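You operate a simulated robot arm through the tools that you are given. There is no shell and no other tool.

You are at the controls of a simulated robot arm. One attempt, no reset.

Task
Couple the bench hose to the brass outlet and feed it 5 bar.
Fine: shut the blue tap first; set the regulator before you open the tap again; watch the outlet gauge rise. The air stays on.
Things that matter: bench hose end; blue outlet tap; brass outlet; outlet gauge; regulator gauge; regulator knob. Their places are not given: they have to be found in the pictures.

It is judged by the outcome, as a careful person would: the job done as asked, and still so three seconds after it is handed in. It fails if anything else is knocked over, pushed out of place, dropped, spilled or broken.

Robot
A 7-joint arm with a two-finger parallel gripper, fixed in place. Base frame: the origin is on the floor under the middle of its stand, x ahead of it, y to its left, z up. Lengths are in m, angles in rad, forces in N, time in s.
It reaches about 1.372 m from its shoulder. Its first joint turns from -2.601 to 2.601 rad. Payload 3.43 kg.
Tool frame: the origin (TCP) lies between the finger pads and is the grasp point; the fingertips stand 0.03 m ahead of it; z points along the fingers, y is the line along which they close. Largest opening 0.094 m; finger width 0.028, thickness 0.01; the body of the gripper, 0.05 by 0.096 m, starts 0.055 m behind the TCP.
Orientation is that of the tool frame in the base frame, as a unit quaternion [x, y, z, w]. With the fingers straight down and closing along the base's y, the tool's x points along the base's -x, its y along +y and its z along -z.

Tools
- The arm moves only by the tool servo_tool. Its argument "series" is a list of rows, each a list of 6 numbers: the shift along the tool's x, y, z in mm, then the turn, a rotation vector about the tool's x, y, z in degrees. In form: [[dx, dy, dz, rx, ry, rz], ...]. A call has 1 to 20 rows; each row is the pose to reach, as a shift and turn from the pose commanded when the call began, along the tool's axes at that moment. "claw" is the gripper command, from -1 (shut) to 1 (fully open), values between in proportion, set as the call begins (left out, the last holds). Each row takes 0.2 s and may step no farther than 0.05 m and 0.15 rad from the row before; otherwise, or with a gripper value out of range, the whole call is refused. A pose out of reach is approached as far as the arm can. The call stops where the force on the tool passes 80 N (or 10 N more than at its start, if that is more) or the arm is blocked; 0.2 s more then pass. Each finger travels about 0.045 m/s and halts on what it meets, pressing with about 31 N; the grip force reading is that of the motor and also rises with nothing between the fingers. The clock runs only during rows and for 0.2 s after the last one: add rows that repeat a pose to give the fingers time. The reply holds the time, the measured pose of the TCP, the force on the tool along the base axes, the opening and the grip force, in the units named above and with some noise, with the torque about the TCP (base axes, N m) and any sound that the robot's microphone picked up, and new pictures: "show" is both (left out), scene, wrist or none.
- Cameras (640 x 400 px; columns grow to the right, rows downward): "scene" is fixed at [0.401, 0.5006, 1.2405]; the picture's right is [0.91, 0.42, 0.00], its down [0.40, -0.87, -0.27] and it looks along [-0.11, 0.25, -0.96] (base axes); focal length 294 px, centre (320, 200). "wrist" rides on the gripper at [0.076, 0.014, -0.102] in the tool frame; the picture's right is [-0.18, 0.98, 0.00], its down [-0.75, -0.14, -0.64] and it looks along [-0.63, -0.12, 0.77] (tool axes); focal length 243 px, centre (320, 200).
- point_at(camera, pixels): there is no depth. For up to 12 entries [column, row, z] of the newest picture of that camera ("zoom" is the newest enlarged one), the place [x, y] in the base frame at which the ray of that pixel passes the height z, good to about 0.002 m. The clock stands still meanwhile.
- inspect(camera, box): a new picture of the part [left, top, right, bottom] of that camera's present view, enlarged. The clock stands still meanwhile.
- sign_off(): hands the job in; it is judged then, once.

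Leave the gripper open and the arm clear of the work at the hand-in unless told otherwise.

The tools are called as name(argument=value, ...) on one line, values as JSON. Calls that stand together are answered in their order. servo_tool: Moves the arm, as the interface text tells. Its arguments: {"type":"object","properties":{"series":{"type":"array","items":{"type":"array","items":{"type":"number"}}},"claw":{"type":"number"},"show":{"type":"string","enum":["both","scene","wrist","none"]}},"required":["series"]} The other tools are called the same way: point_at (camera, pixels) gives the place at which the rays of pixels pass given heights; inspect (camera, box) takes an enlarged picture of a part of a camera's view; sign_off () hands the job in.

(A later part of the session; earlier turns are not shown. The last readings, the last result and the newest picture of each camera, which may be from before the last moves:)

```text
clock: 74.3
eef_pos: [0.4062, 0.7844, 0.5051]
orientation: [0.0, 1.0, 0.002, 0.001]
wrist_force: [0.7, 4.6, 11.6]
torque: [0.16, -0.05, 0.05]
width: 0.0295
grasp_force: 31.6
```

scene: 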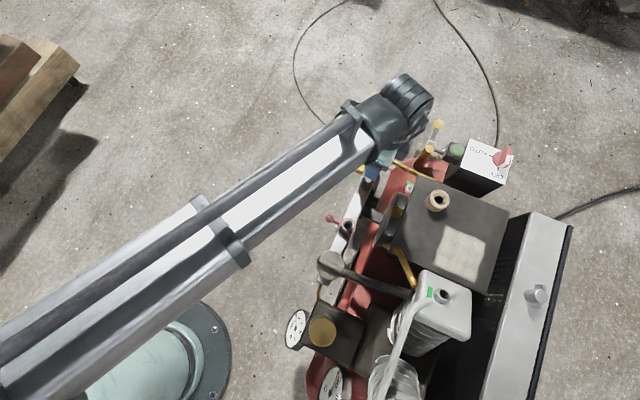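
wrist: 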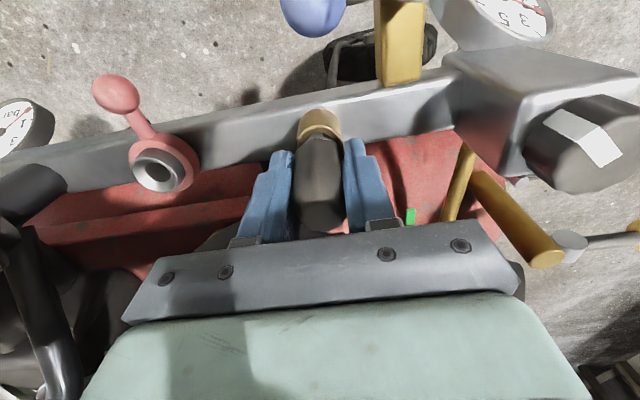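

Now 11.6 N. I'll press 2 mm more.

servo_tool(series=[[0, 0.3, 1, 0, 0, 0], [0, 0.3, 2, 0, 0, 0], [0, 0.3, 2, 0, 0, 0]], show="wrist")

inspect(camera="wrist", box=[260, 80, 380, 240])

```text
clock: 75.1
eef_pos: [0.4056, 0.7839, 0.5039]
orientation: [0.0, 1.0, 0.002, 0.001]
wrist_force: [0.8, 1.6, 27.0]
torque: [-0.07, 0.02, -0.02]
width: 0.0297
grasp_force: 31.1
```

wrist: 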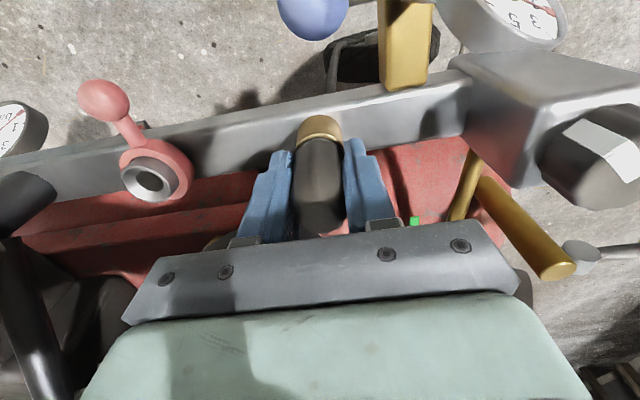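

```text
2.50 times, centred on (320, 160) of wrist
```

zoom: 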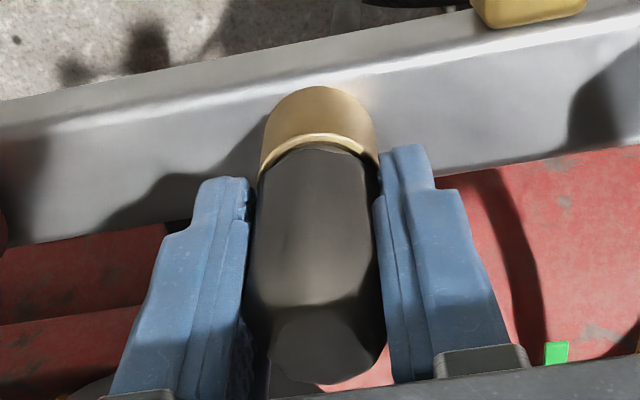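

It's seated at 27 N, but I heard no click. I'll check whether it's a twist-lock by turning the plug gently 24° clockwise while it's seated, watching torque and listening.

servo_tool(series=[[0, 0, 0, 0, 0, 6], [0, 0, 0, 0, 0, 12], [0, 0, 0, 0, 0, 18], [0, 0, 0, 0, 0, 24], [0, 0, 0, 0, 0, 24]], show="wrist")

```text
clock: 76.3
eef_pos: [0.4068, 0.7839, 0.5028]
orientation: [0.209, 0.978, 0.003, 0.0]
wrist_force: [-2.1, -0.6, 36.1]
torque: [-0.48, 0.24, 0.29]
width: 0.0296
grasp_force: 31.1
```

wrist: 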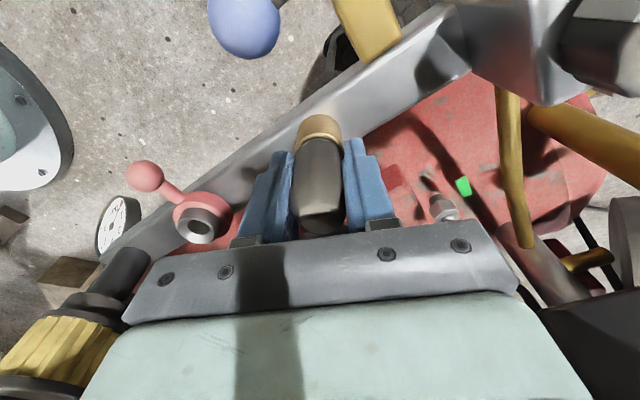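

It turned with only 0.3 Nm of friction, and there was no stop or click. I'll relieve the press and tug lightly by 3 mm to see whether the hold changed.

servo_tool(series=[[0, 0, -2, 0, 0, 24], [0, 0, -4, 0, 0, 24], [0, 0, -4, 0, 0, 24]], show="none")

```text
refused: row 1 steps farther than a row can; nothing moved
```

The call was refused because rows are relative to the current pose. I'll repeat it with no extra turn.

servo_tool(series=[[0, 0, -2, 0, 0, 0], [0, 0, -4, 0, 0, 0], [0, 0, -4, 0, 0, 0]], show="none")

servo_tool(series=[[0, 0, -1, 0, 0, 0], [0, 0, -2, 0, 0, 0], [0, 0, -2, 0, 0, 0]], show="none")

```text
clock: 77.1
eef_pos: [0.4068, 0.7839, 0.5068]
orientation: [0.208, 0.978, 0.001, 0.0]
wrist_force: [-0.6, 0.3, -3.2]
torque: [0.0, 0.01, 0.0]
width: 0.0296
grasp_force: 30.6
```

```text
clock: 77.9
eef_pos: [0.4067, 0.7864, 0.5093]
orientation: [0.208, 0.978, 0.001, 0.001]
wrist_force: [0.6, 0.0, -9.2]
torque: [-0.01, -0.03, -0.03]
width: 0.0296
grasp_force: 30.6
```

The hold is now -9 N and rising with distance. I'll raise it another 1.5 mm.

servo_tool(series=[[0, 0, -1, 0, 0, 0], [0, 0, -1.5, 0, 0, 0], [0, 0, -1.5, 0, 0, 0]], show="none")

```text
clock: 78.7
eef_pos: [0.4063, 0.7853, 0.5102]
orientation: [0.207, 0.978, 0.001, 0.0]
wrist_force: [0.3, 0.8, -8.3]
torque: [0.04, 0.03, 0.01]
width: 0.0295
grasp_force: 30.8
```

It behaves like a sealing-ring friction of about 8 N over the last millimetres, with no separate lock. I'll press it fully home again, then release and inspect it from the side.

servo_tool(series=[[0, 0, 2, 0, 0, 0], [0, 0, 4, 0, 0, 0], [0, 0, 6, 0, 0, 0], [0, 0, 7, 0, 0, 0], [0, 0, 7, 0, 0, 0]], show="none")

servo_tool(series=[[0, 0, 0, 0, 0, 0], [0, 0, 0, 0, 0, 0], [0, 0, 0, 0, 0, 0]], claw=0.2, show="wrist")

```text
clock: 79.9
eef_pos: [0.4067, 0.7857, 0.505]
orientation: [0.208, 0.978, 0.003, 0.0]
wrist_force: [-1.1, 4.2, 20.8]
torque: [0.2, -0.01, 0.0]
width: 0.0295
grasp_force: 31.1
```

```text
clock: 80.7
eef_pos: [0.4063, 0.785, 0.5023]
orientation: [0.208, 0.978, 0.001, 0.0]
wrist_force: [-0.8, 0.4, -0.2]
torque: [0.01, -0.02, 0.0]
width: 0.0562
grasp_force: 0.0
```

wrist: 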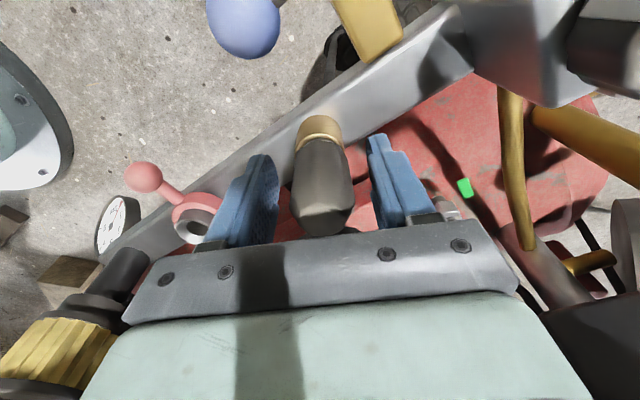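

Released. Now I'll rise straight up 160 mm while unwinding the twist, then go round to the front for a side view.

servo_tool(series=[[0, 0, -40, 0, 0, 0], [0, 0, -85, 0, 0, 0], [0, 0, -125, 0, 0, -8], [0, 0, -160, 0, 0, -16], [0, 0, -160, 0, 0, -24], [0, 0, -160, 0, 0, -24]], show="none")

servo_tool(series=[[45, 0, 0, 0, -4, 0], [90, 0, 0, 0, -12, 0], [135, 0, 0, 0, -20, 0], [180, 0, 0, 0, -28, 0], [225, 0, 0, 0, -36, 0], [265, 0, 5, 0, -44, 0], [300, 0, 20, 0, -50, 0], [300, 0, 20, 0, -50, 0]])

inspect(camera="wrist", box=[240, 0, 440, 125])

inspect(camera="scene", box=[320, 120, 420, 220])

```text
clock: 82.1
eef_pos: [0.4055, 0.7846, 0.6637]
orientation: [-0.001, 1.0, 0.002, 0.0]
wrist_force: [0.0, -0.9, 0.0]
torque: [-0.01, -0.01, 0.0]
width: 0.0563
grasp_force: 0.0
```

```text
clock: 83.9
eef_pos: [0.1069, 0.7833, 0.6455]
orientation: [0.002, 0.905, 0.001, 0.425]
wrist_force: [0.0, 0.0, 0.9]
torque: [0.0, 0.02, 0.02]
width: 0.0564
grasp_force: 0.0
```

scene: 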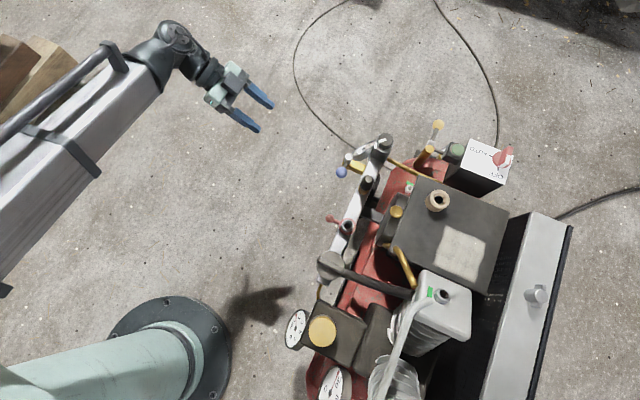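
wrist: 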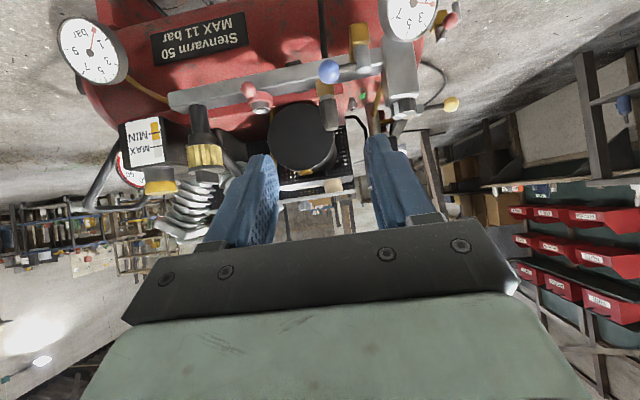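

```text
3.20 times, centred on (340, 62) of wrist
```

zoom: 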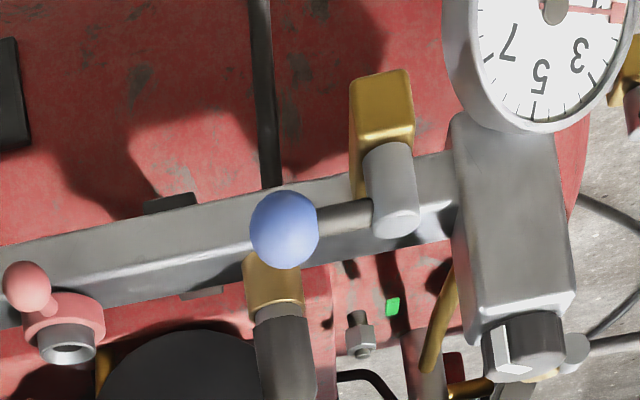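

```text
4.00 times, centred on (370, 170) of scene
```

zoom: 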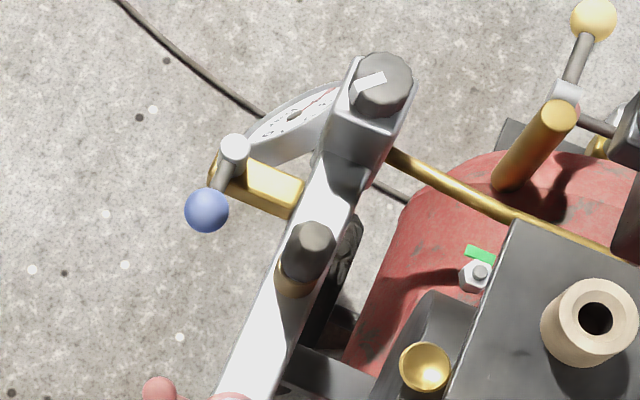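

The tap lever lies along the rail (shut) and the plug sits in the brass outlet. I'll zoom on the joint.

inspect(camera="wrist", box=[305, 60, 365, 140])

inspect(camera="wrist", box=[370, 70, 430, 125])

inspect(camera="scene", box=[340, 165, 390, 200])

inspect(camera="scene", box=[365, 125, 405, 160])

```text
5.00 times, centred on (335, 100) of wrist
```

zoom: 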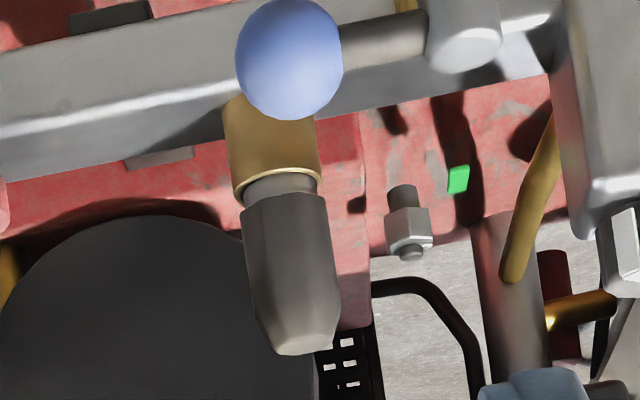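

```text
7.27 times, centred on (400, 98) of wrist
```

zoom: 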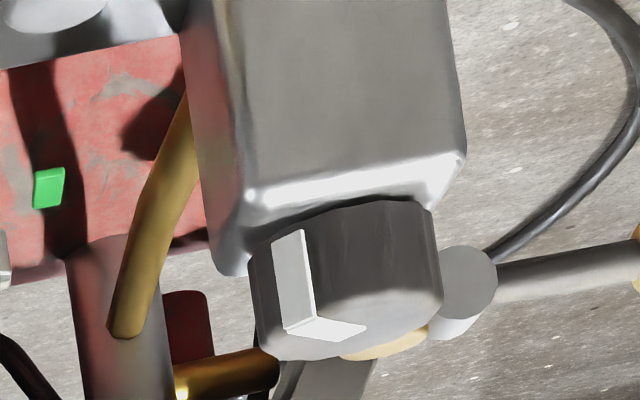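

```text
11.43 times, centred on (365, 182) of scene
```

zoom: 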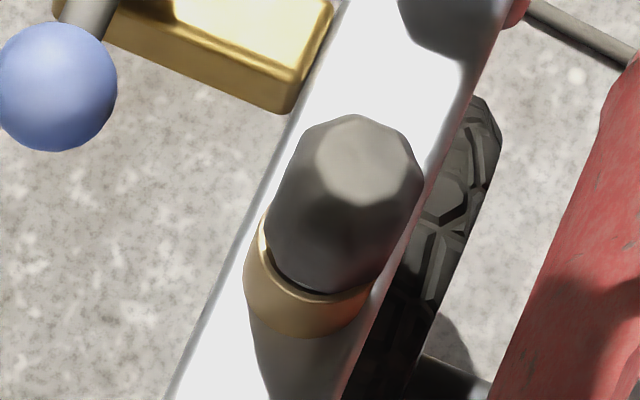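

```text
11.43 times, centred on (385, 142) of scene
```

zoom: 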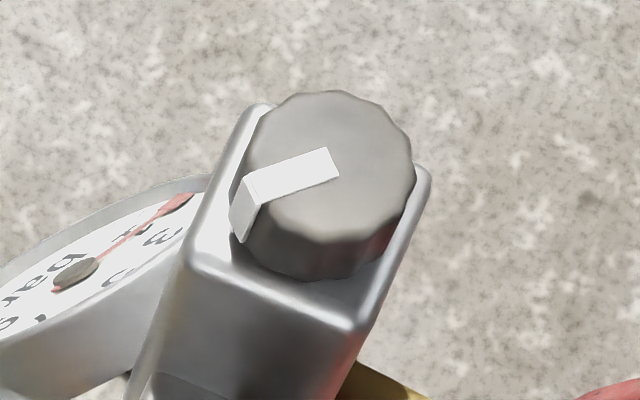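

The silver shoulder sits in the mouth just as it did in the parking cup, so the plug is home. Next is the regulator knob, the dark ribbed cap with the white mark. I'll triangulate its top from both cameras.

point_at(camera="wrist", pixels=[[403.4, 116.6, 0.52], [403.4, 116.6, 0.54], [403.4, 116.6, 0.56], [403.4, 101, 0.48], [403.4, 101, 0.5], [403.4, 101, 0.52]])

point_at(camera="scene", pixels=[[385.9, 138.9, 0.5], [385.9, 138.9, 0.52], [385.9, 138.9, 0.54], [385.9, 138.9, 0.56]])

```text
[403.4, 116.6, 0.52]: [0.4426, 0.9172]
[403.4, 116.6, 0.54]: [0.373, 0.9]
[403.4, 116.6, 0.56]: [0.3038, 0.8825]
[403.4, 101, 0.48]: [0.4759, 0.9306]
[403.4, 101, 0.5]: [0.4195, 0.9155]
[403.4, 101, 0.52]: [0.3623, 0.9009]
```

```text
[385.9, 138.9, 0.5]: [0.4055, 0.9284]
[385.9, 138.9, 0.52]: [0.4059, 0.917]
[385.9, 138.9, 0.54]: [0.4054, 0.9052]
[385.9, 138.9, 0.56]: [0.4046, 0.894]
```

The knob top is at (0.4055, 0.909, 0.531), about 40 mm wide and 26 mm tall. I'll straighten up, move above it, and yaw the hand +40°. If I then turn clockwise, the wrist camera swings to where it can see the regulator gauge.

servo_tool(series=[[-24, 18, 16, 0, 7.2, 0], [-47, 36, 32, 0, 14.4, 0], [-71, 54, 48, 0, 21.6, 0], [-95, 72, 64, 0, 28.8, 0], [-118, 90, 80, 0, 36, 0], [-142, 108, 97, 0, 43.2, 0], [-166, 126, 113, 0, 50, 0], [-166, 126, 113, 0, 50, 0]], claw=0.4, show="none")

servo_tool(series=[[-20, 0, 8, 0, 0, 8], [-41, 0, 16, 0, 0, 16], [-62, 0, 24, 0, 0, 24], [-84, 0, 32, 0, 0, 32], [-105.5, 0, 40, 0, 0, 40], [-105.5, 0, 40, 0, 0, 40]])

```text
clock: 85.7
eef_pos: [0.3009, 0.9097, 0.6983]
orientation: [0.0, 1.0, 0.002, 0.0]
wrist_force: [-0.2, -0.6, -0.4]
torque: [0.03, 0.02, 0.0]
width: 0.066
grasp_force: 0.0
```

```text
clock: 87.1
eef_pos: [0.4052, 0.9097, 0.6582]
orientation: [0.343, 0.939, 0.002, 0.0]
wrist_force: [-0.1, -0.1, 0.9]
torque: [0.02, -0.01, 0.05]
width: 0.066
grasp_force: 0.0
```

scene: 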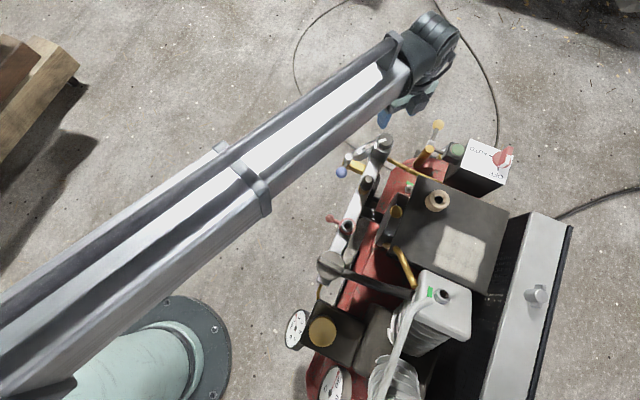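
wrist: 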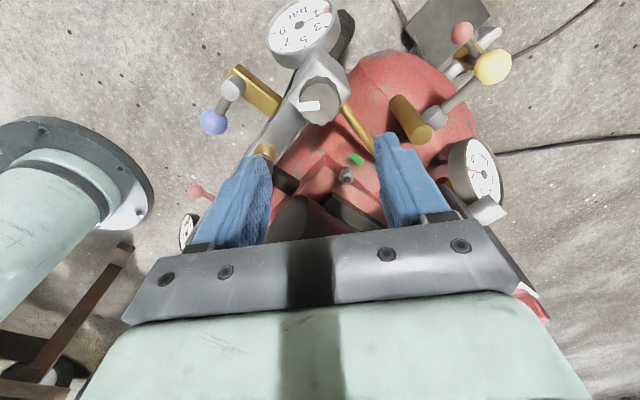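

The regulator gauge is in view at (300,28) and the knob at (322,100). I'll refine the knob centre.

inspect(camera="wrist", box=[265, 0, 375, 135])

inspect(camera="wrist", box=[260, 0, 345, 65])

point_at(camera="wrist", pixels=[[322, 102, 0.531], [322, 106, 0.531], [318, 102, 0.531]])

```text
2.96 times, centred on (320, 68) of wrist
```

zoom: 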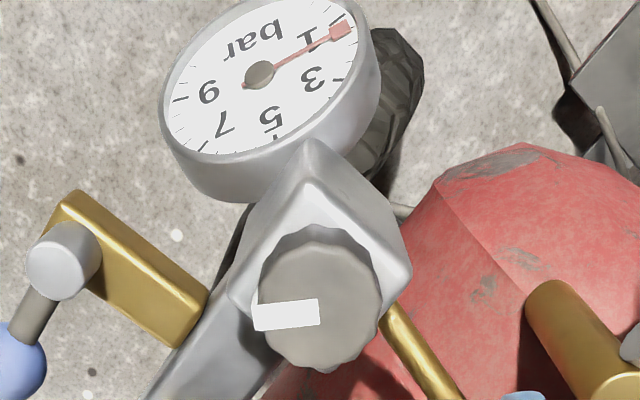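

```text
6.15 times, centred on (302, 32) of wrist
```

zoom: 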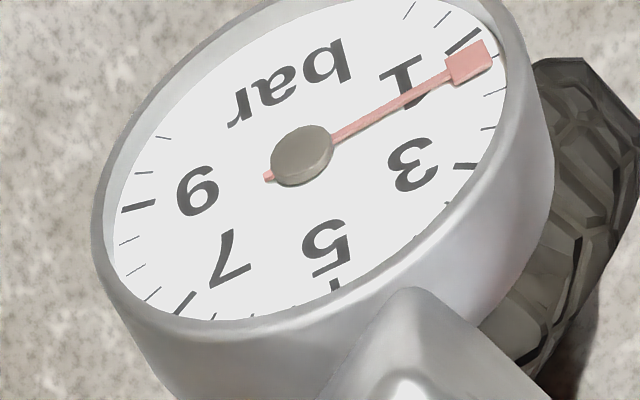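

```text
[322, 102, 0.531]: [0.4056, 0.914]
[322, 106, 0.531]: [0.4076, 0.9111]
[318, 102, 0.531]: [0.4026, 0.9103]
```

Knob centre is (0.4055, 0.910), and the gauge reads about 1.5 bar. I'm going down around the knob to z 0.545, so the fingertips stay about 10 mm above the regulator block.

servo_tool(series=[[0, 0, 40, 0, 0, 0], [0, 0, 80, 0, 0, 0], [0, 0, 103, 0, 0, 0], [0, 0, 113, 0, 0, 0], [0, 0, 113, 0, 0, 0]], show="wrist")

inspect(camera="wrist", box=[220, 60, 420, 240])

```text
clock: 88.3
eef_pos: [0.4047, 0.9115, 0.5453]
orientation: [0.342, 0.94, 0.002, 0.0]
wrist_force: [-0.5, -0.4, 0.3]
torque: [0.03, 0.01, 0.01]
width: 0.0657
grasp_force: 0.1
```

wrist: 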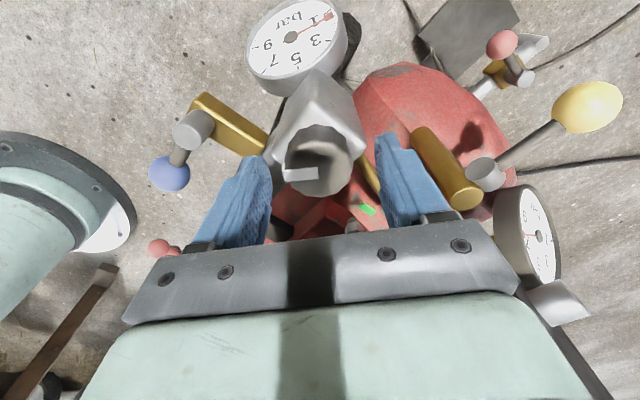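

```text
2.22 times, centred on (320, 150) of wrist
```

zoom: 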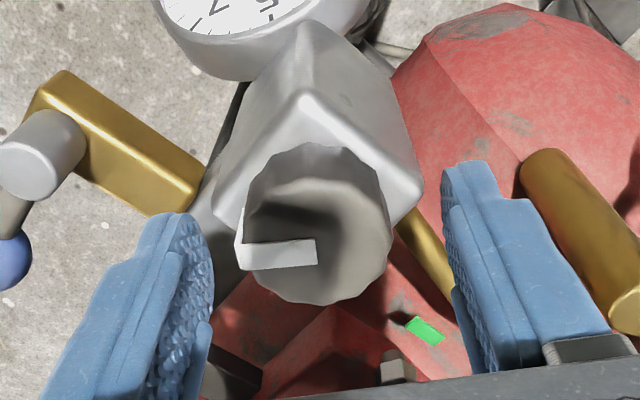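

The knob is between the fingers and the gauge is in view at (292,38). I'll shift 1 mm and close onto the knob.

servo_tool(series=[[0, -1, 0, 0, 0, 0], [0, -1, 0, 0, 0, 0], [0, -1, 0, 0, 0, 0], [0, -1, 0, 0, 0, 0]], claw=-1, show="wrist")

```text
clock: 89.3
eef_pos: [0.4042, 0.9104, 0.5452]
orientation: [0.342, 0.94, 0.001, 0.0]
wrist_force: [1.1, 1.7, -0.2]
torque: [-0.3, 0.22, -0.01]
width: 0.0397
grasp_force: 45.2
```

wrist: 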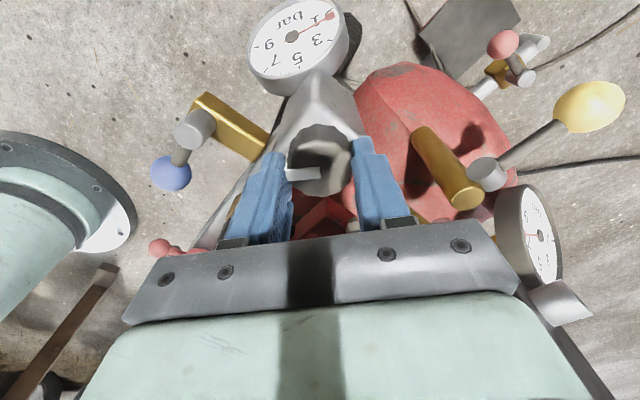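

I have a good grip on the knob at 40 mm. I'll turn it 16° clockwise as a trial and read the gauge.

servo_tool(series=[[0, 0, 0, 0, 0, 4], [0, 0, 0, 0, 0, 8], [0, 0, 0, 0, 0, 12], [0, 0, 0, 0, 0, 16], [0, 0, 0, 0, 0, 16]], show="wrist")

inspect(camera="wrist", box=[220, 0, 340, 100])

```text
clock: 90.5
eef_pos: [0.4054, 0.91, 0.545]
orientation: [0.471, 0.882, 0.002, 0.0]
wrist_force: [2.2, 4.1, -2.0]
torque: [-0.78, -0.08, 0.03]
width: 0.0396
grasp_force: 44.8
```

wrist: 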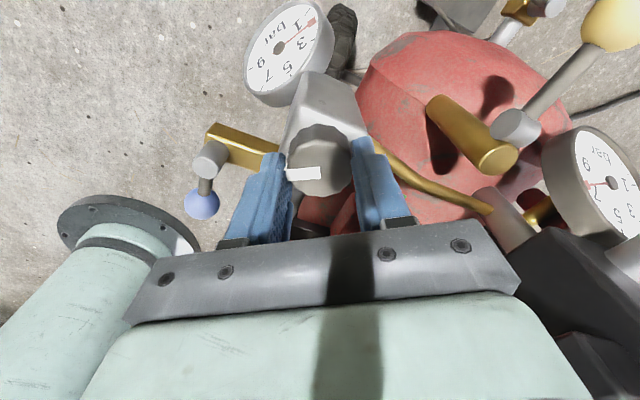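

```text
4.00 times, centred on (280, 50) of wrist
```

zoom: 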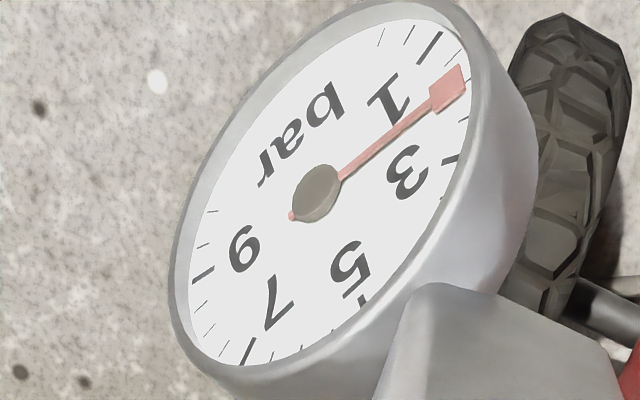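

Clockwise raises the pressure: about 0.45 bar for 16°, now about 1.8 bar. Around 115° more is needed. I'll turn another 32° clockwise and check again.

servo_tool(series=[[0, 0, 0, 0, 0, 5.4], [0, 0, 0, 0, 0, 10.7], [0, 0, 0, 0, 0, 16], [0, 0, 0, 0, 0, 21.4], [0, 0, 0, 0, 0, 26.7], [0, 0, 0, 0, 0, 32], [0, 0, 0, 0, 0, 32]], show="wrist")

inspect(camera="wrist", box=[220, 20, 340, 130])

```text
clock: 92.1
eef_pos: [0.4042, 0.9105, 0.5451]
orientation: [0.696, 0.718, 0.002, 0.0]
wrist_force: [9.2, 11.3, -1.4]
torque: [-0.52, 0.12, 0.01]
width: 0.0392
grasp_force: 44.5
```

wrist: 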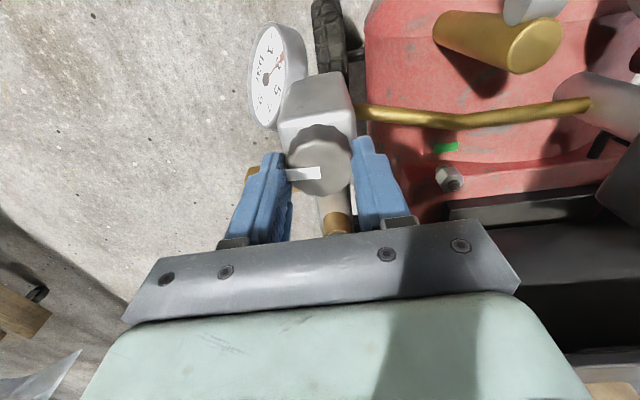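

```text
3.64 times, centred on (280, 75) of wrist
```

zoom: 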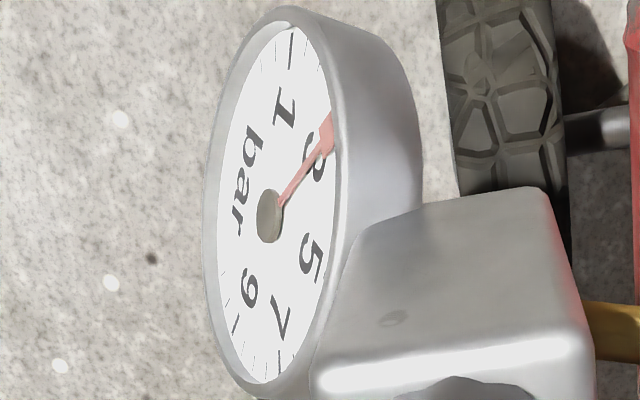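

The gauge now reads about 2.7 bar after 48°. The wrist is near its turning limit, so I'll let go, lift 30 mm, turn the hand back 88°, and come down again for the next bite.

servo_tool(series=[[0, 0, 0, 0, 0, 0], [0, 0, 0, 0, 0, 0], [0, 0, 0, 0, 0, 0], [0, 0, -30, 0, 0, 0], [0, 0, -30, 0, 0, -8], [0, 0, -30, 0, 0, -16], [0, 0, -30, 0, 0, -24], [0, 0, -30, 0, 0, -32], [0, 0, -30, 0, 0, -40], [0, 0, -30, 0, 0, -48], [0, 0, -30, 0, 0, -56], [0, 0, -30, 0, 0, -64], [0, 0, -30, 0, 0, -72], [0, 0, -30, 0, 0, -80], [0, 0, -30, 0, 0, -88], [0, 0, -30, 0, 0, -88]], claw=0.4, show="wrist")

inspect(camera="wrist", box=[220, 0, 440, 240])

```text
clock: 95.5
eef_pos: [0.4049, 0.9093, 0.5747]
orientation: [-0.001, 1.0, 0.001, 0.0]
wrist_force: [0.6, -0.5, -0.5]
torque: [0.0, -0.01, 0.01]
width: 0.0659
grasp_force: 0.1
```

wrist: 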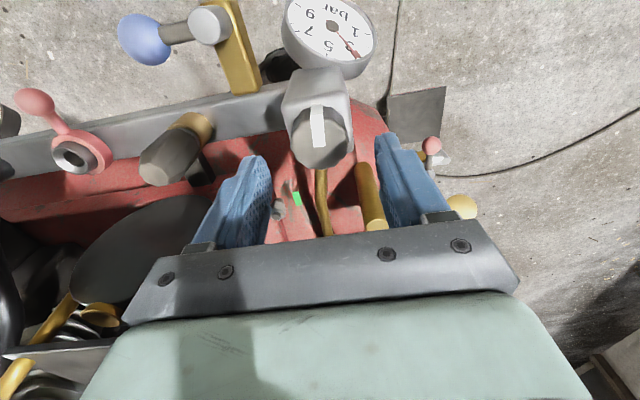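

```text
1.67 times, centred on (330, 120) of wrist
```

zoom: 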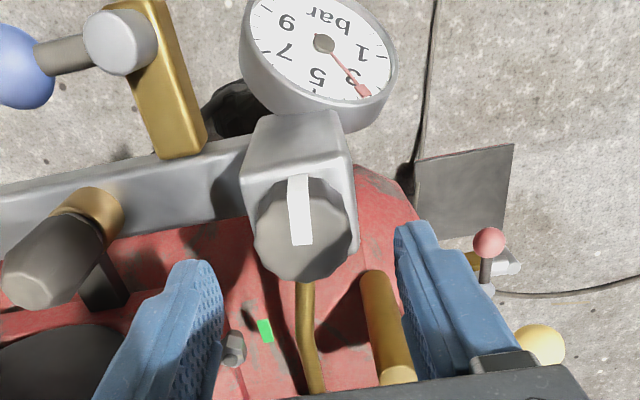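

The gauge is well visible from here. I'll read it accurately.

inspect(camera="wrist", box=[280, 0, 384, 65])

```text
6.15 times, centred on (332, 32) of wrist
```

zoom: 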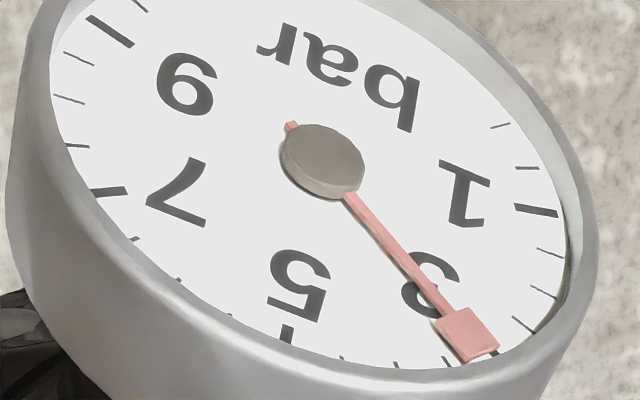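

The needle sits right on the 3 mark, so 48° gave about 1.5 bar and about 64° more is needed for 5. I'll go down 30 mm and grip the knob again.

servo_tool(series=[[0, 0, 15, 0, 0, 0], [0, 0, 30, 0, 0, 0], [0, 0, 30, 0, 0, 0]], show="none")

servo_tool(series=[[0, 0, 0, 0, 0, 0], [0, 0, 0, 0, 0, 0], [0, 0, 0, 0, 0, 0], [0, 0, 0, 0, 0, 0]], claw=-1, show="none")

```text
clock: 96.3
eef_pos: [0.407, 0.9094, 0.5448]
orientation: [0.0, 1.0, 0.002, 0.001]
wrist_force: [0.5, -0.3, 0.4]
torque: [-0.03, 0.02, -0.01]
width: 0.0661
grasp_force: 0.1
```

```text
clock: 97.3
eef_pos: [0.4063, 0.9093, 0.5463]
orientation: [-0.001, 1.0, 0.002, 0.0]
wrist_force: [0.1, 0.5, -0.3]
torque: [-0.26, 0.0, -0.01]
width: 0.0395
grasp_force: 44.8
```

Gripped again with no side load. I'm turning 56° clockwise, then I'll read the gauge.

servo_tool(series=[[0, 0, 0, 0, 0, 6], [0, 0, 0, 0, 0, 12], [0, 0, 0, 0, 0, 18], [0, 0, 0, 0, 0, 24], [0, 0, 0, 0, 0, 30], [0, 0, 0, 0, 0, 36], [0, 0, 0, 0, 0, 42], [0, 0, 0, 0, 0, 49], [0, 0, 0, 0, 0, 56], [0, 0, 0, 0, 0, 56]], show="wrist")

inspect(camera="wrist", box=[220, 0, 340, 110])

```text
clock: 99.5
eef_pos: [0.4059, 0.9083, 0.5453]
orientation: [0.47, 0.883, 0.001, 0.001]
wrist_force: [11.4, -16.8, 13.4]
torque: [-1.0, -0.26, -0.02]
width: 0.0393
grasp_force: 45.3
```

wrist: 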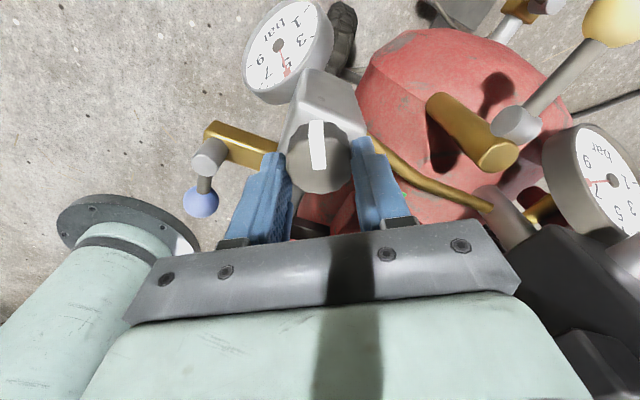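

```text
3.64 times, centred on (280, 55) of wrist
```

zoom: 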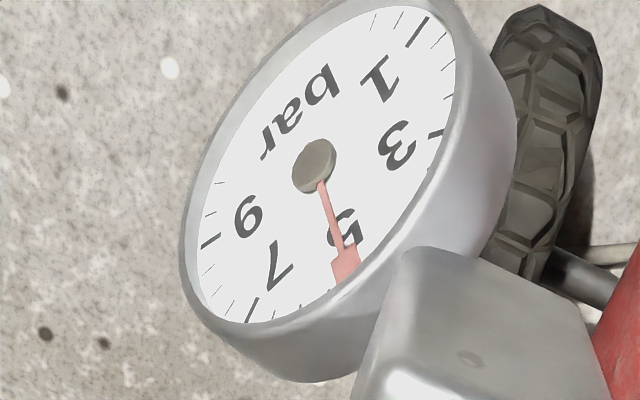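

The needle is at or slightly past 5. For an accurate reading I'll release, lift 30 mm, and turn back to the straight view.

servo_tool(series=[[0, 0, 0, 0, 0, 0], [0, 0, 0, 0, 0, 0], [0, 0, 0, 0, 0, 0], [0, 0, -30, 0, 0, 0], [0, 0, -30, 0, 0, -8], [0, 0, -30, 0, 0, -16], [0, 0, -30, 0, 0, -24], [0, 0, -30, 0, 0, -32], [0, 0, -30, 0, 0, -40], [0, 0, -30, 0, 0, -48], [0, 0, -30, 0, 0, -56], [0, 0, -30, 0, 0, -56]], claw=0.4, show="wrist")

inspect(camera="wrist", box=[280, 0, 384, 65])

```text
clock: 102.1
eef_pos: [0.4052, 0.9105, 0.5754]
orientation: [-0.001, 1.0, 0.002, 0.001]
wrist_force: [-0.7, 0.1, -0.8]
torque: [0.0, 0.01, 0.0]
width: 0.0655
grasp_force: 0.1
```

wrist: 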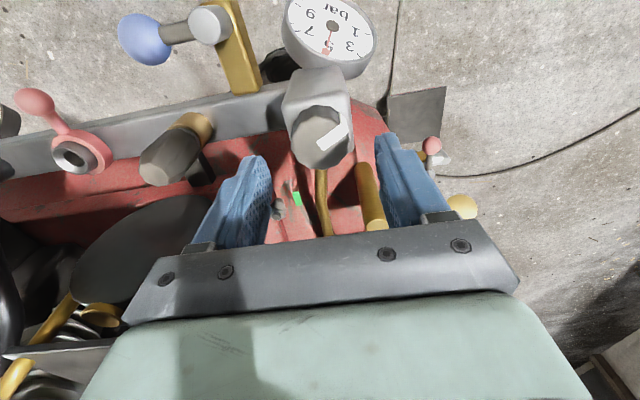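

```text
6.15 times, centred on (332, 32) of wrist
```

zoom: 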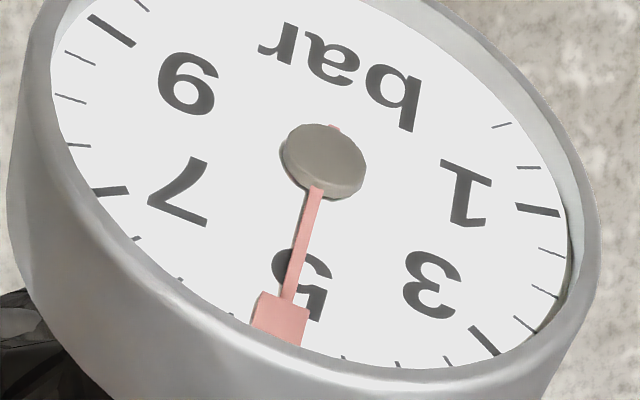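

The needle lies over the 5 mark, though at this angle there is some parallax. I'll check it square-on from the front before touching anything else: lift a bit, back off to (0.2, 0.917), tilt 25°.

servo_tool(series=[[0, 0, -40, 0, 0, 0], [40, 1, -60, 0, 0, 0], [80, 2, -60, 0, -5, 0], [120, 4, -50, 0, -10, 0], [160, 5, -30, 0, -16, 0], [203, 6.5, 0, 0, -22, 0], [203, 6.5, 25, 0, -25, 0], [203, 6.5, 25, 0, -25, 0]], show="wrist")

inspect(camera="wrist", box=[260, 80, 390, 200])

```text
refused: row 6 steps farther than a row can; nothing moved
```

```text
3.33 times, centred on (325, 140) of wrist
```

zoom: 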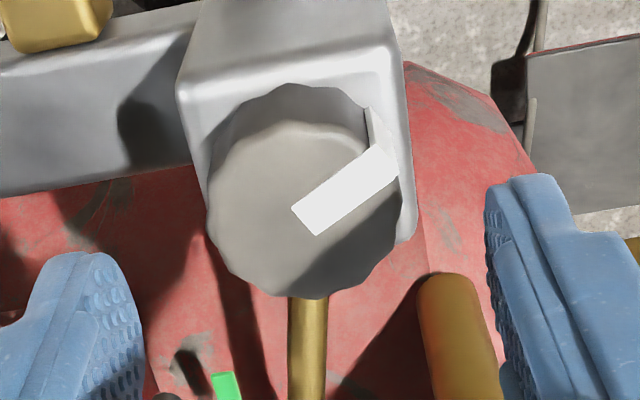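

One row was too long. I'll repeat with smaller steps.

servo_tool(series=[[0, 0, -40, 0, 0, 0], [40, 1, -60, 0, 0, 0], [80, 2, -60, 0, -5, 0], [120, 4, -50, 0, -10, 0], [155, 5, -32, 0, -15, 0], [185, 6, -10, 0, -20, 0], [203, 6.5, 10, 0, -25, 0], [203, 6.5, 25, 0, -25, 0], [203, 6.5, 25, 0, -25, 0]], show="wrist")

inspect(camera="wrist", box=[260, 80, 390, 200])

```text
clock: 104.1
eef_pos: [0.2025, 0.9156, 0.5496]
orientation: [0.0, 0.976, 0.001, 0.218]
wrist_force: [-0.7, 0.2, -0.3]
torque: [-0.01, -0.03, -0.01]
width: 0.0657
grasp_force: 0.1
```

wrist: 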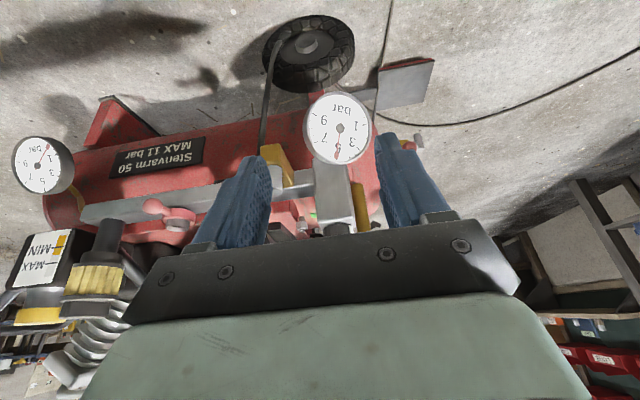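

```text
3.33 times, centred on (325, 140) of wrist
```

zoom: 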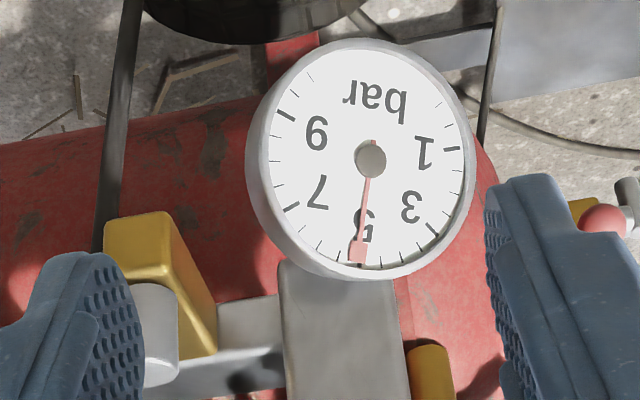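

An almost square-on view. I'll zoom on the regulator gauge and the outlet gauge.

inspect(camera="wrist", box=[300, 85, 380, 170])

inspect(camera="wrist", box=[318, 130, 362, 168])

inspect(camera="wrist", box=[0, 125, 90, 205])

```text
4.71 times, centred on (340, 128) of wrist
```

zoom: 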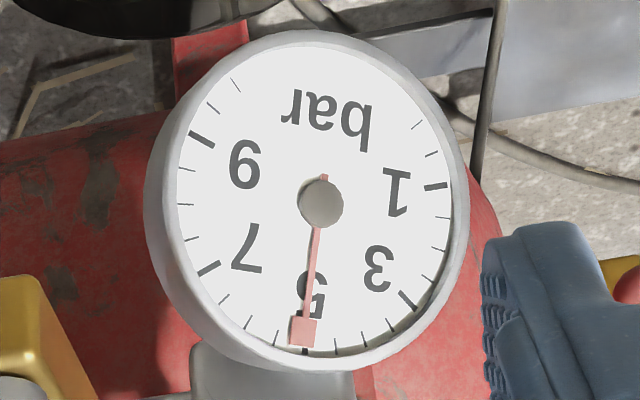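

```text
10.53 times, centred on (340, 149) of wrist
```

zoom: 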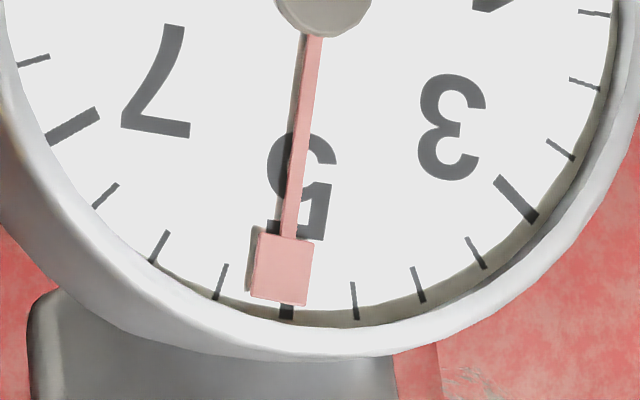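

```text
5.00 times, centred on (45, 165) of wrist
```

zoom: 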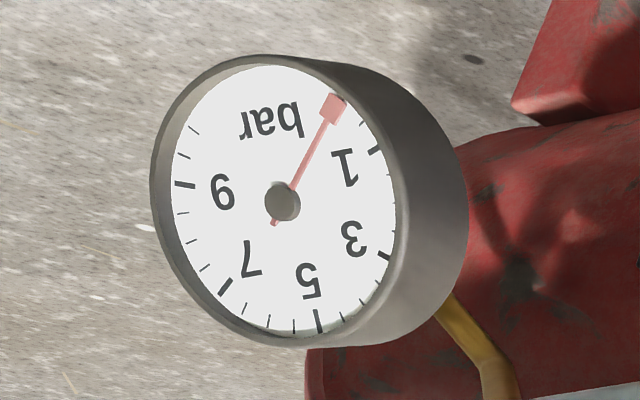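

Square-on, the regulator needle lies along the 5 mark (about 5.05 bar), and the outlet gauge still shows 0. The regulator is set before opening, as asked. Now I'll go back to the blue tap: rise, straighten, then yaw -90° above the ball at (0.330, 0.797).

servo_tool(series=[[-23.3, -13.1, -13.4, 0, 5, 0], [-46.7, -26.2, -26.8, 0, 10, 0], [-70, -39.4, -40.1, 0, 15, 0], [-93.4, -52.5, -53.5, 0, 20, 0], [-116.7, -65.6, -66.9, 0, 25, 0], [-116.7, -65.6, -66.9, 0, 25, 0]], claw=0.3, show="none")

servo_tool(series=[[-4, -5, 3, 0, 0, -8.2], [-9, -10, 7, 0, 0, -16.4], [-14, -14, 11, 0, 0, -24.5], [-18, -19, 15, 0, 0, -32.7], [-23, -24, 18, 0, 0, -40.9], [-27, -29, 22, 0, 0, -49], [-32, -34, 25, 0, 0, -57.3], [-36, -38, 29, 0, 0, -65.5], [-41, -43, 33, 0, 0, -73.6], [-45, -48, 36, 0, 0, -81.8], [-50, -53, 40, 0, 0, -90], [-50, -53, 40, 0, 0, -90]])

inspect(camera="wrist", box=[220, 40, 420, 240])

```text
clock: 105.5
eef_pos: [0.2799, 0.8498, 0.6598]
orientation: [0.0, 1.0, 0.001, -0.001]
wrist_force: [0.5, 0.3, 0.1]
torque: [0.0, 0.01, -0.02]
width: 0.0612
grasp_force: 0.0
```

```text
clock: 108.1
eef_pos: [0.3298, 0.7968, 0.6192]
orientation: [0.708, -0.707, 0.0, -0.002]
wrist_force: [0.0, -0.1, -0.3]
torque: [-0.05, -0.01, -0.01]
width: 0.061
grasp_force: 0.1
```

scene: 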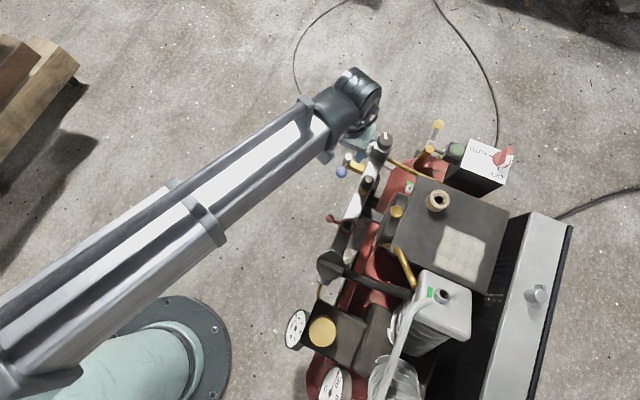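
wrist: 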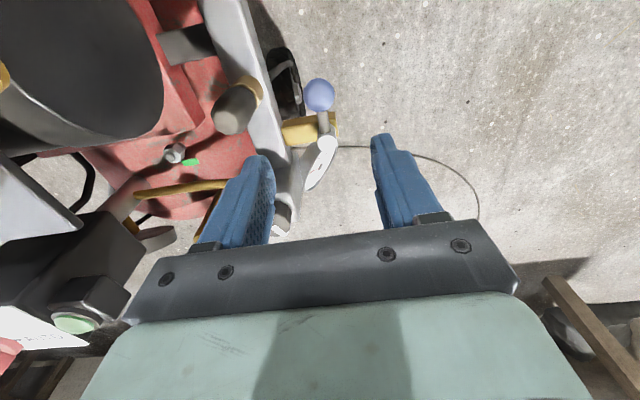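

```text
2.00 times, centred on (320, 140) of wrist
```

zoom: 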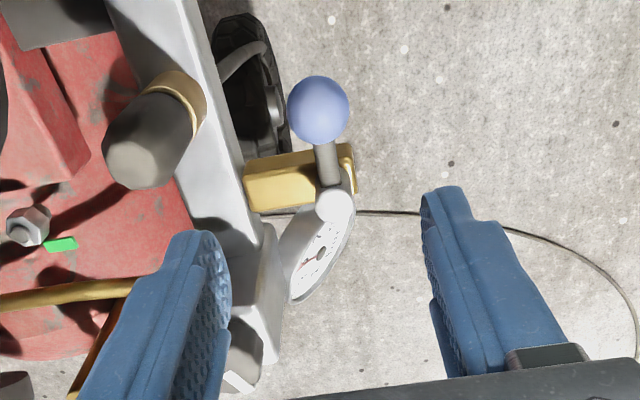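

Ball at (319,95), between the fingers. I'll check its position and then descend.

point_at(camera="wrist", pixels=[[319, 95, 0.472], [323, 142, 0.479]])

servo_tool(series=[[0, 0, 40, 0, 0, 0], [0, 0, 80, 0, 0, 0], [0, 0, 115, 0, 0, 0], [0, 0, 138, 0, 0, 0], [0, 0, 138, 0, 0, 0]], show="wrist")

```text
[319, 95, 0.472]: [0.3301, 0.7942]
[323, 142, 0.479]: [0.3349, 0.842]
```

```text
clock: 109.3
eef_pos: [0.3279, 0.7984, 0.4801]
orientation: [-0.707, 0.707, 0.0, 0.003]
wrist_force: [0.2, 0.4, 0.3]
torque: [0.01, 0.0, 0.03]
width: 0.061
grasp_force: 0.0
```

wrist: 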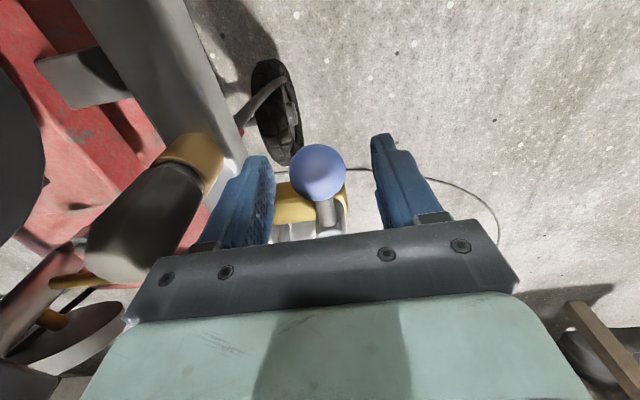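

The ball is between the fingers. I'll close to a loose cage of about 38 mm, then swing the lever back 45° along its arc.

servo_tool(series=[[0, 0, 0, 0, 0, 0], [0, 0, 0, 0, 0, 0], [-0.4, 6.3, 0, 0, 0, 7.5], [-1.6, 12.4, 0, 0, 0, 15], [-3.7, 18.4, 0, 0, 0, 22.5], [-6.4, 24, 0, 0, 0, 30], [-9.9, 29.2, 0, 0, 0, 37.5], [-14.1, 33.9, 0, 0, 0, 45], [-14.1, 33.9, 0, 0, 0, 45]], claw=-0.2, show="wrist")

```text
clock: 111.3
eef_pos: [0.2941, 0.8128, 0.4816]
orientation: [-0.381, 0.925, 0.001, 0.001]
wrist_force: [0.9, -0.2, 0.3]
torque: [-0.04, -0.01, 0.05]
width: 0.0381
grasp_force: 0.6
```

wrist: 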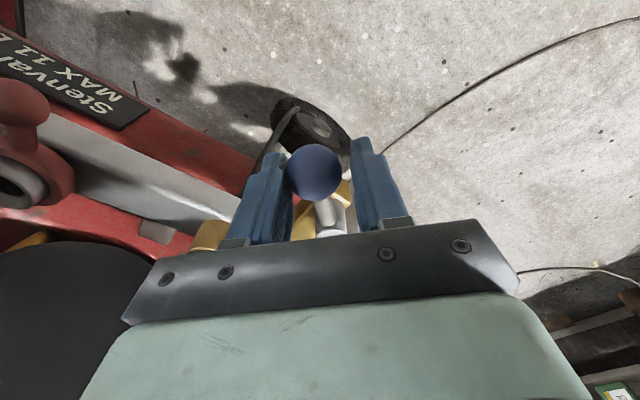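

Smooth and without force. I'll continue through the last 45° plus about 4° to reach the open stop.

servo_tool(series=[[-0.4, 6.3, 0, 0, 0, 7.5], [-1.6, 12.4, 0, 0, 0, 15], [-3.7, 18.4, 0, 0, 0, 22.5], [-6.4, 24, 0, 0, 0, 30], [-9.9, 29.2, 0, 0, 0, 37.5], [-14.1, 33.9, 0, 0, 0, 45], [-16.5, 36.2, 0, 0, 0, 49], [-16.5, 36.2, 0, 0, 0, 49]])

inspect(camera="wrist", box=[220, 80, 440, 240])

```text
clock: 113.1
eef_pos: [0.2807, 0.8502, 0.4823]
orientation: [0.036, 0.999, 0.001, 0.002]
wrist_force: [1.9, -5.9, 0.0]
torque: [-0.08, -0.04, 0.04]
width: 0.0407
grasp_force: 3.1
```

scene: 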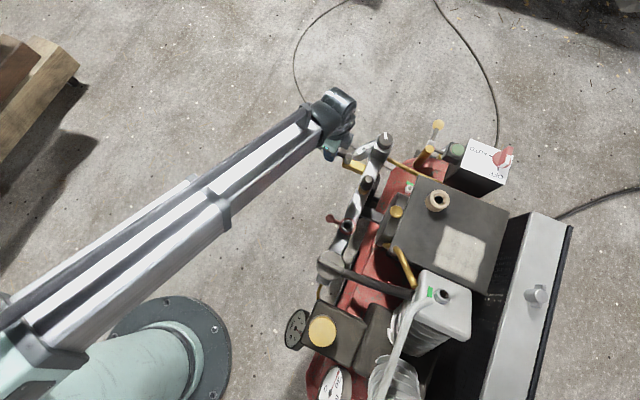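
wrist: 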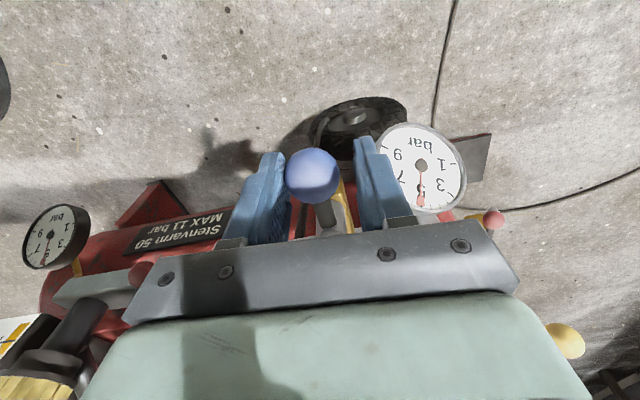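

```text
2.50 times, centred on (330, 160) of wrist
```

zoom: 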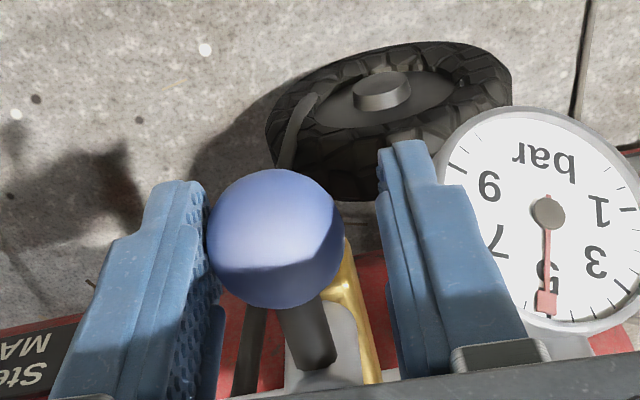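

The lever is at its open stop (5.9 N). I'll read both gauges now.

inspect(camera="wrist", box=[15, 195, 105, 280])

inspect(camera="wrist", box=[380, 115, 470, 220])

inspect(camera="scene", box=[330, 130, 410, 210])

```text
4.71 times, centred on (60, 238) of wrist
```

zoom: 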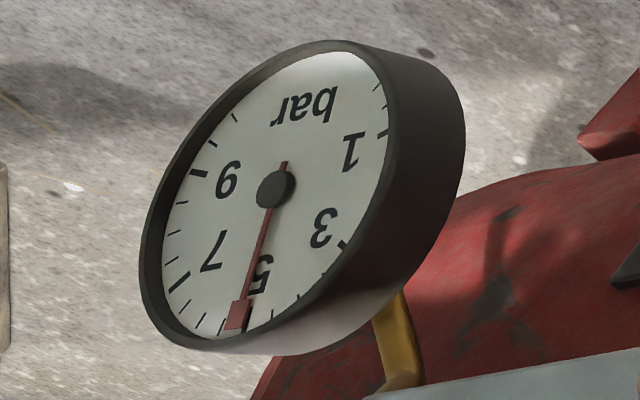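

```text
3.81 times, centred on (425, 168) of wrist
```

zoom: 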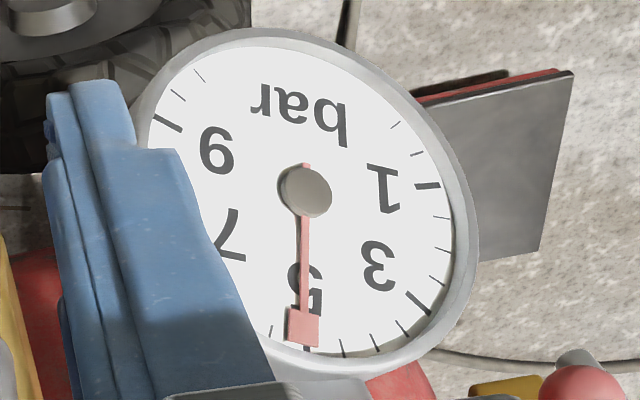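

```text
5.00 times, centred on (370, 170) of scene
```

zoom: 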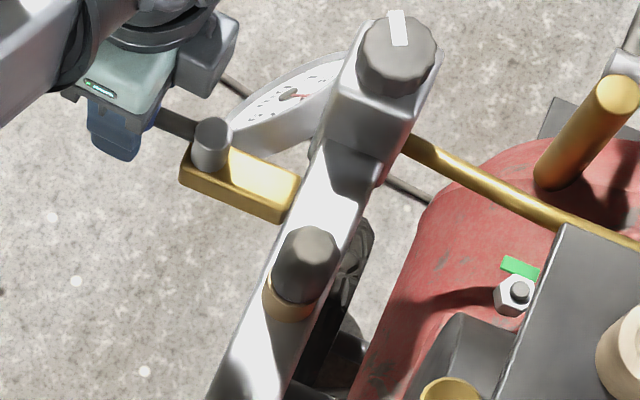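

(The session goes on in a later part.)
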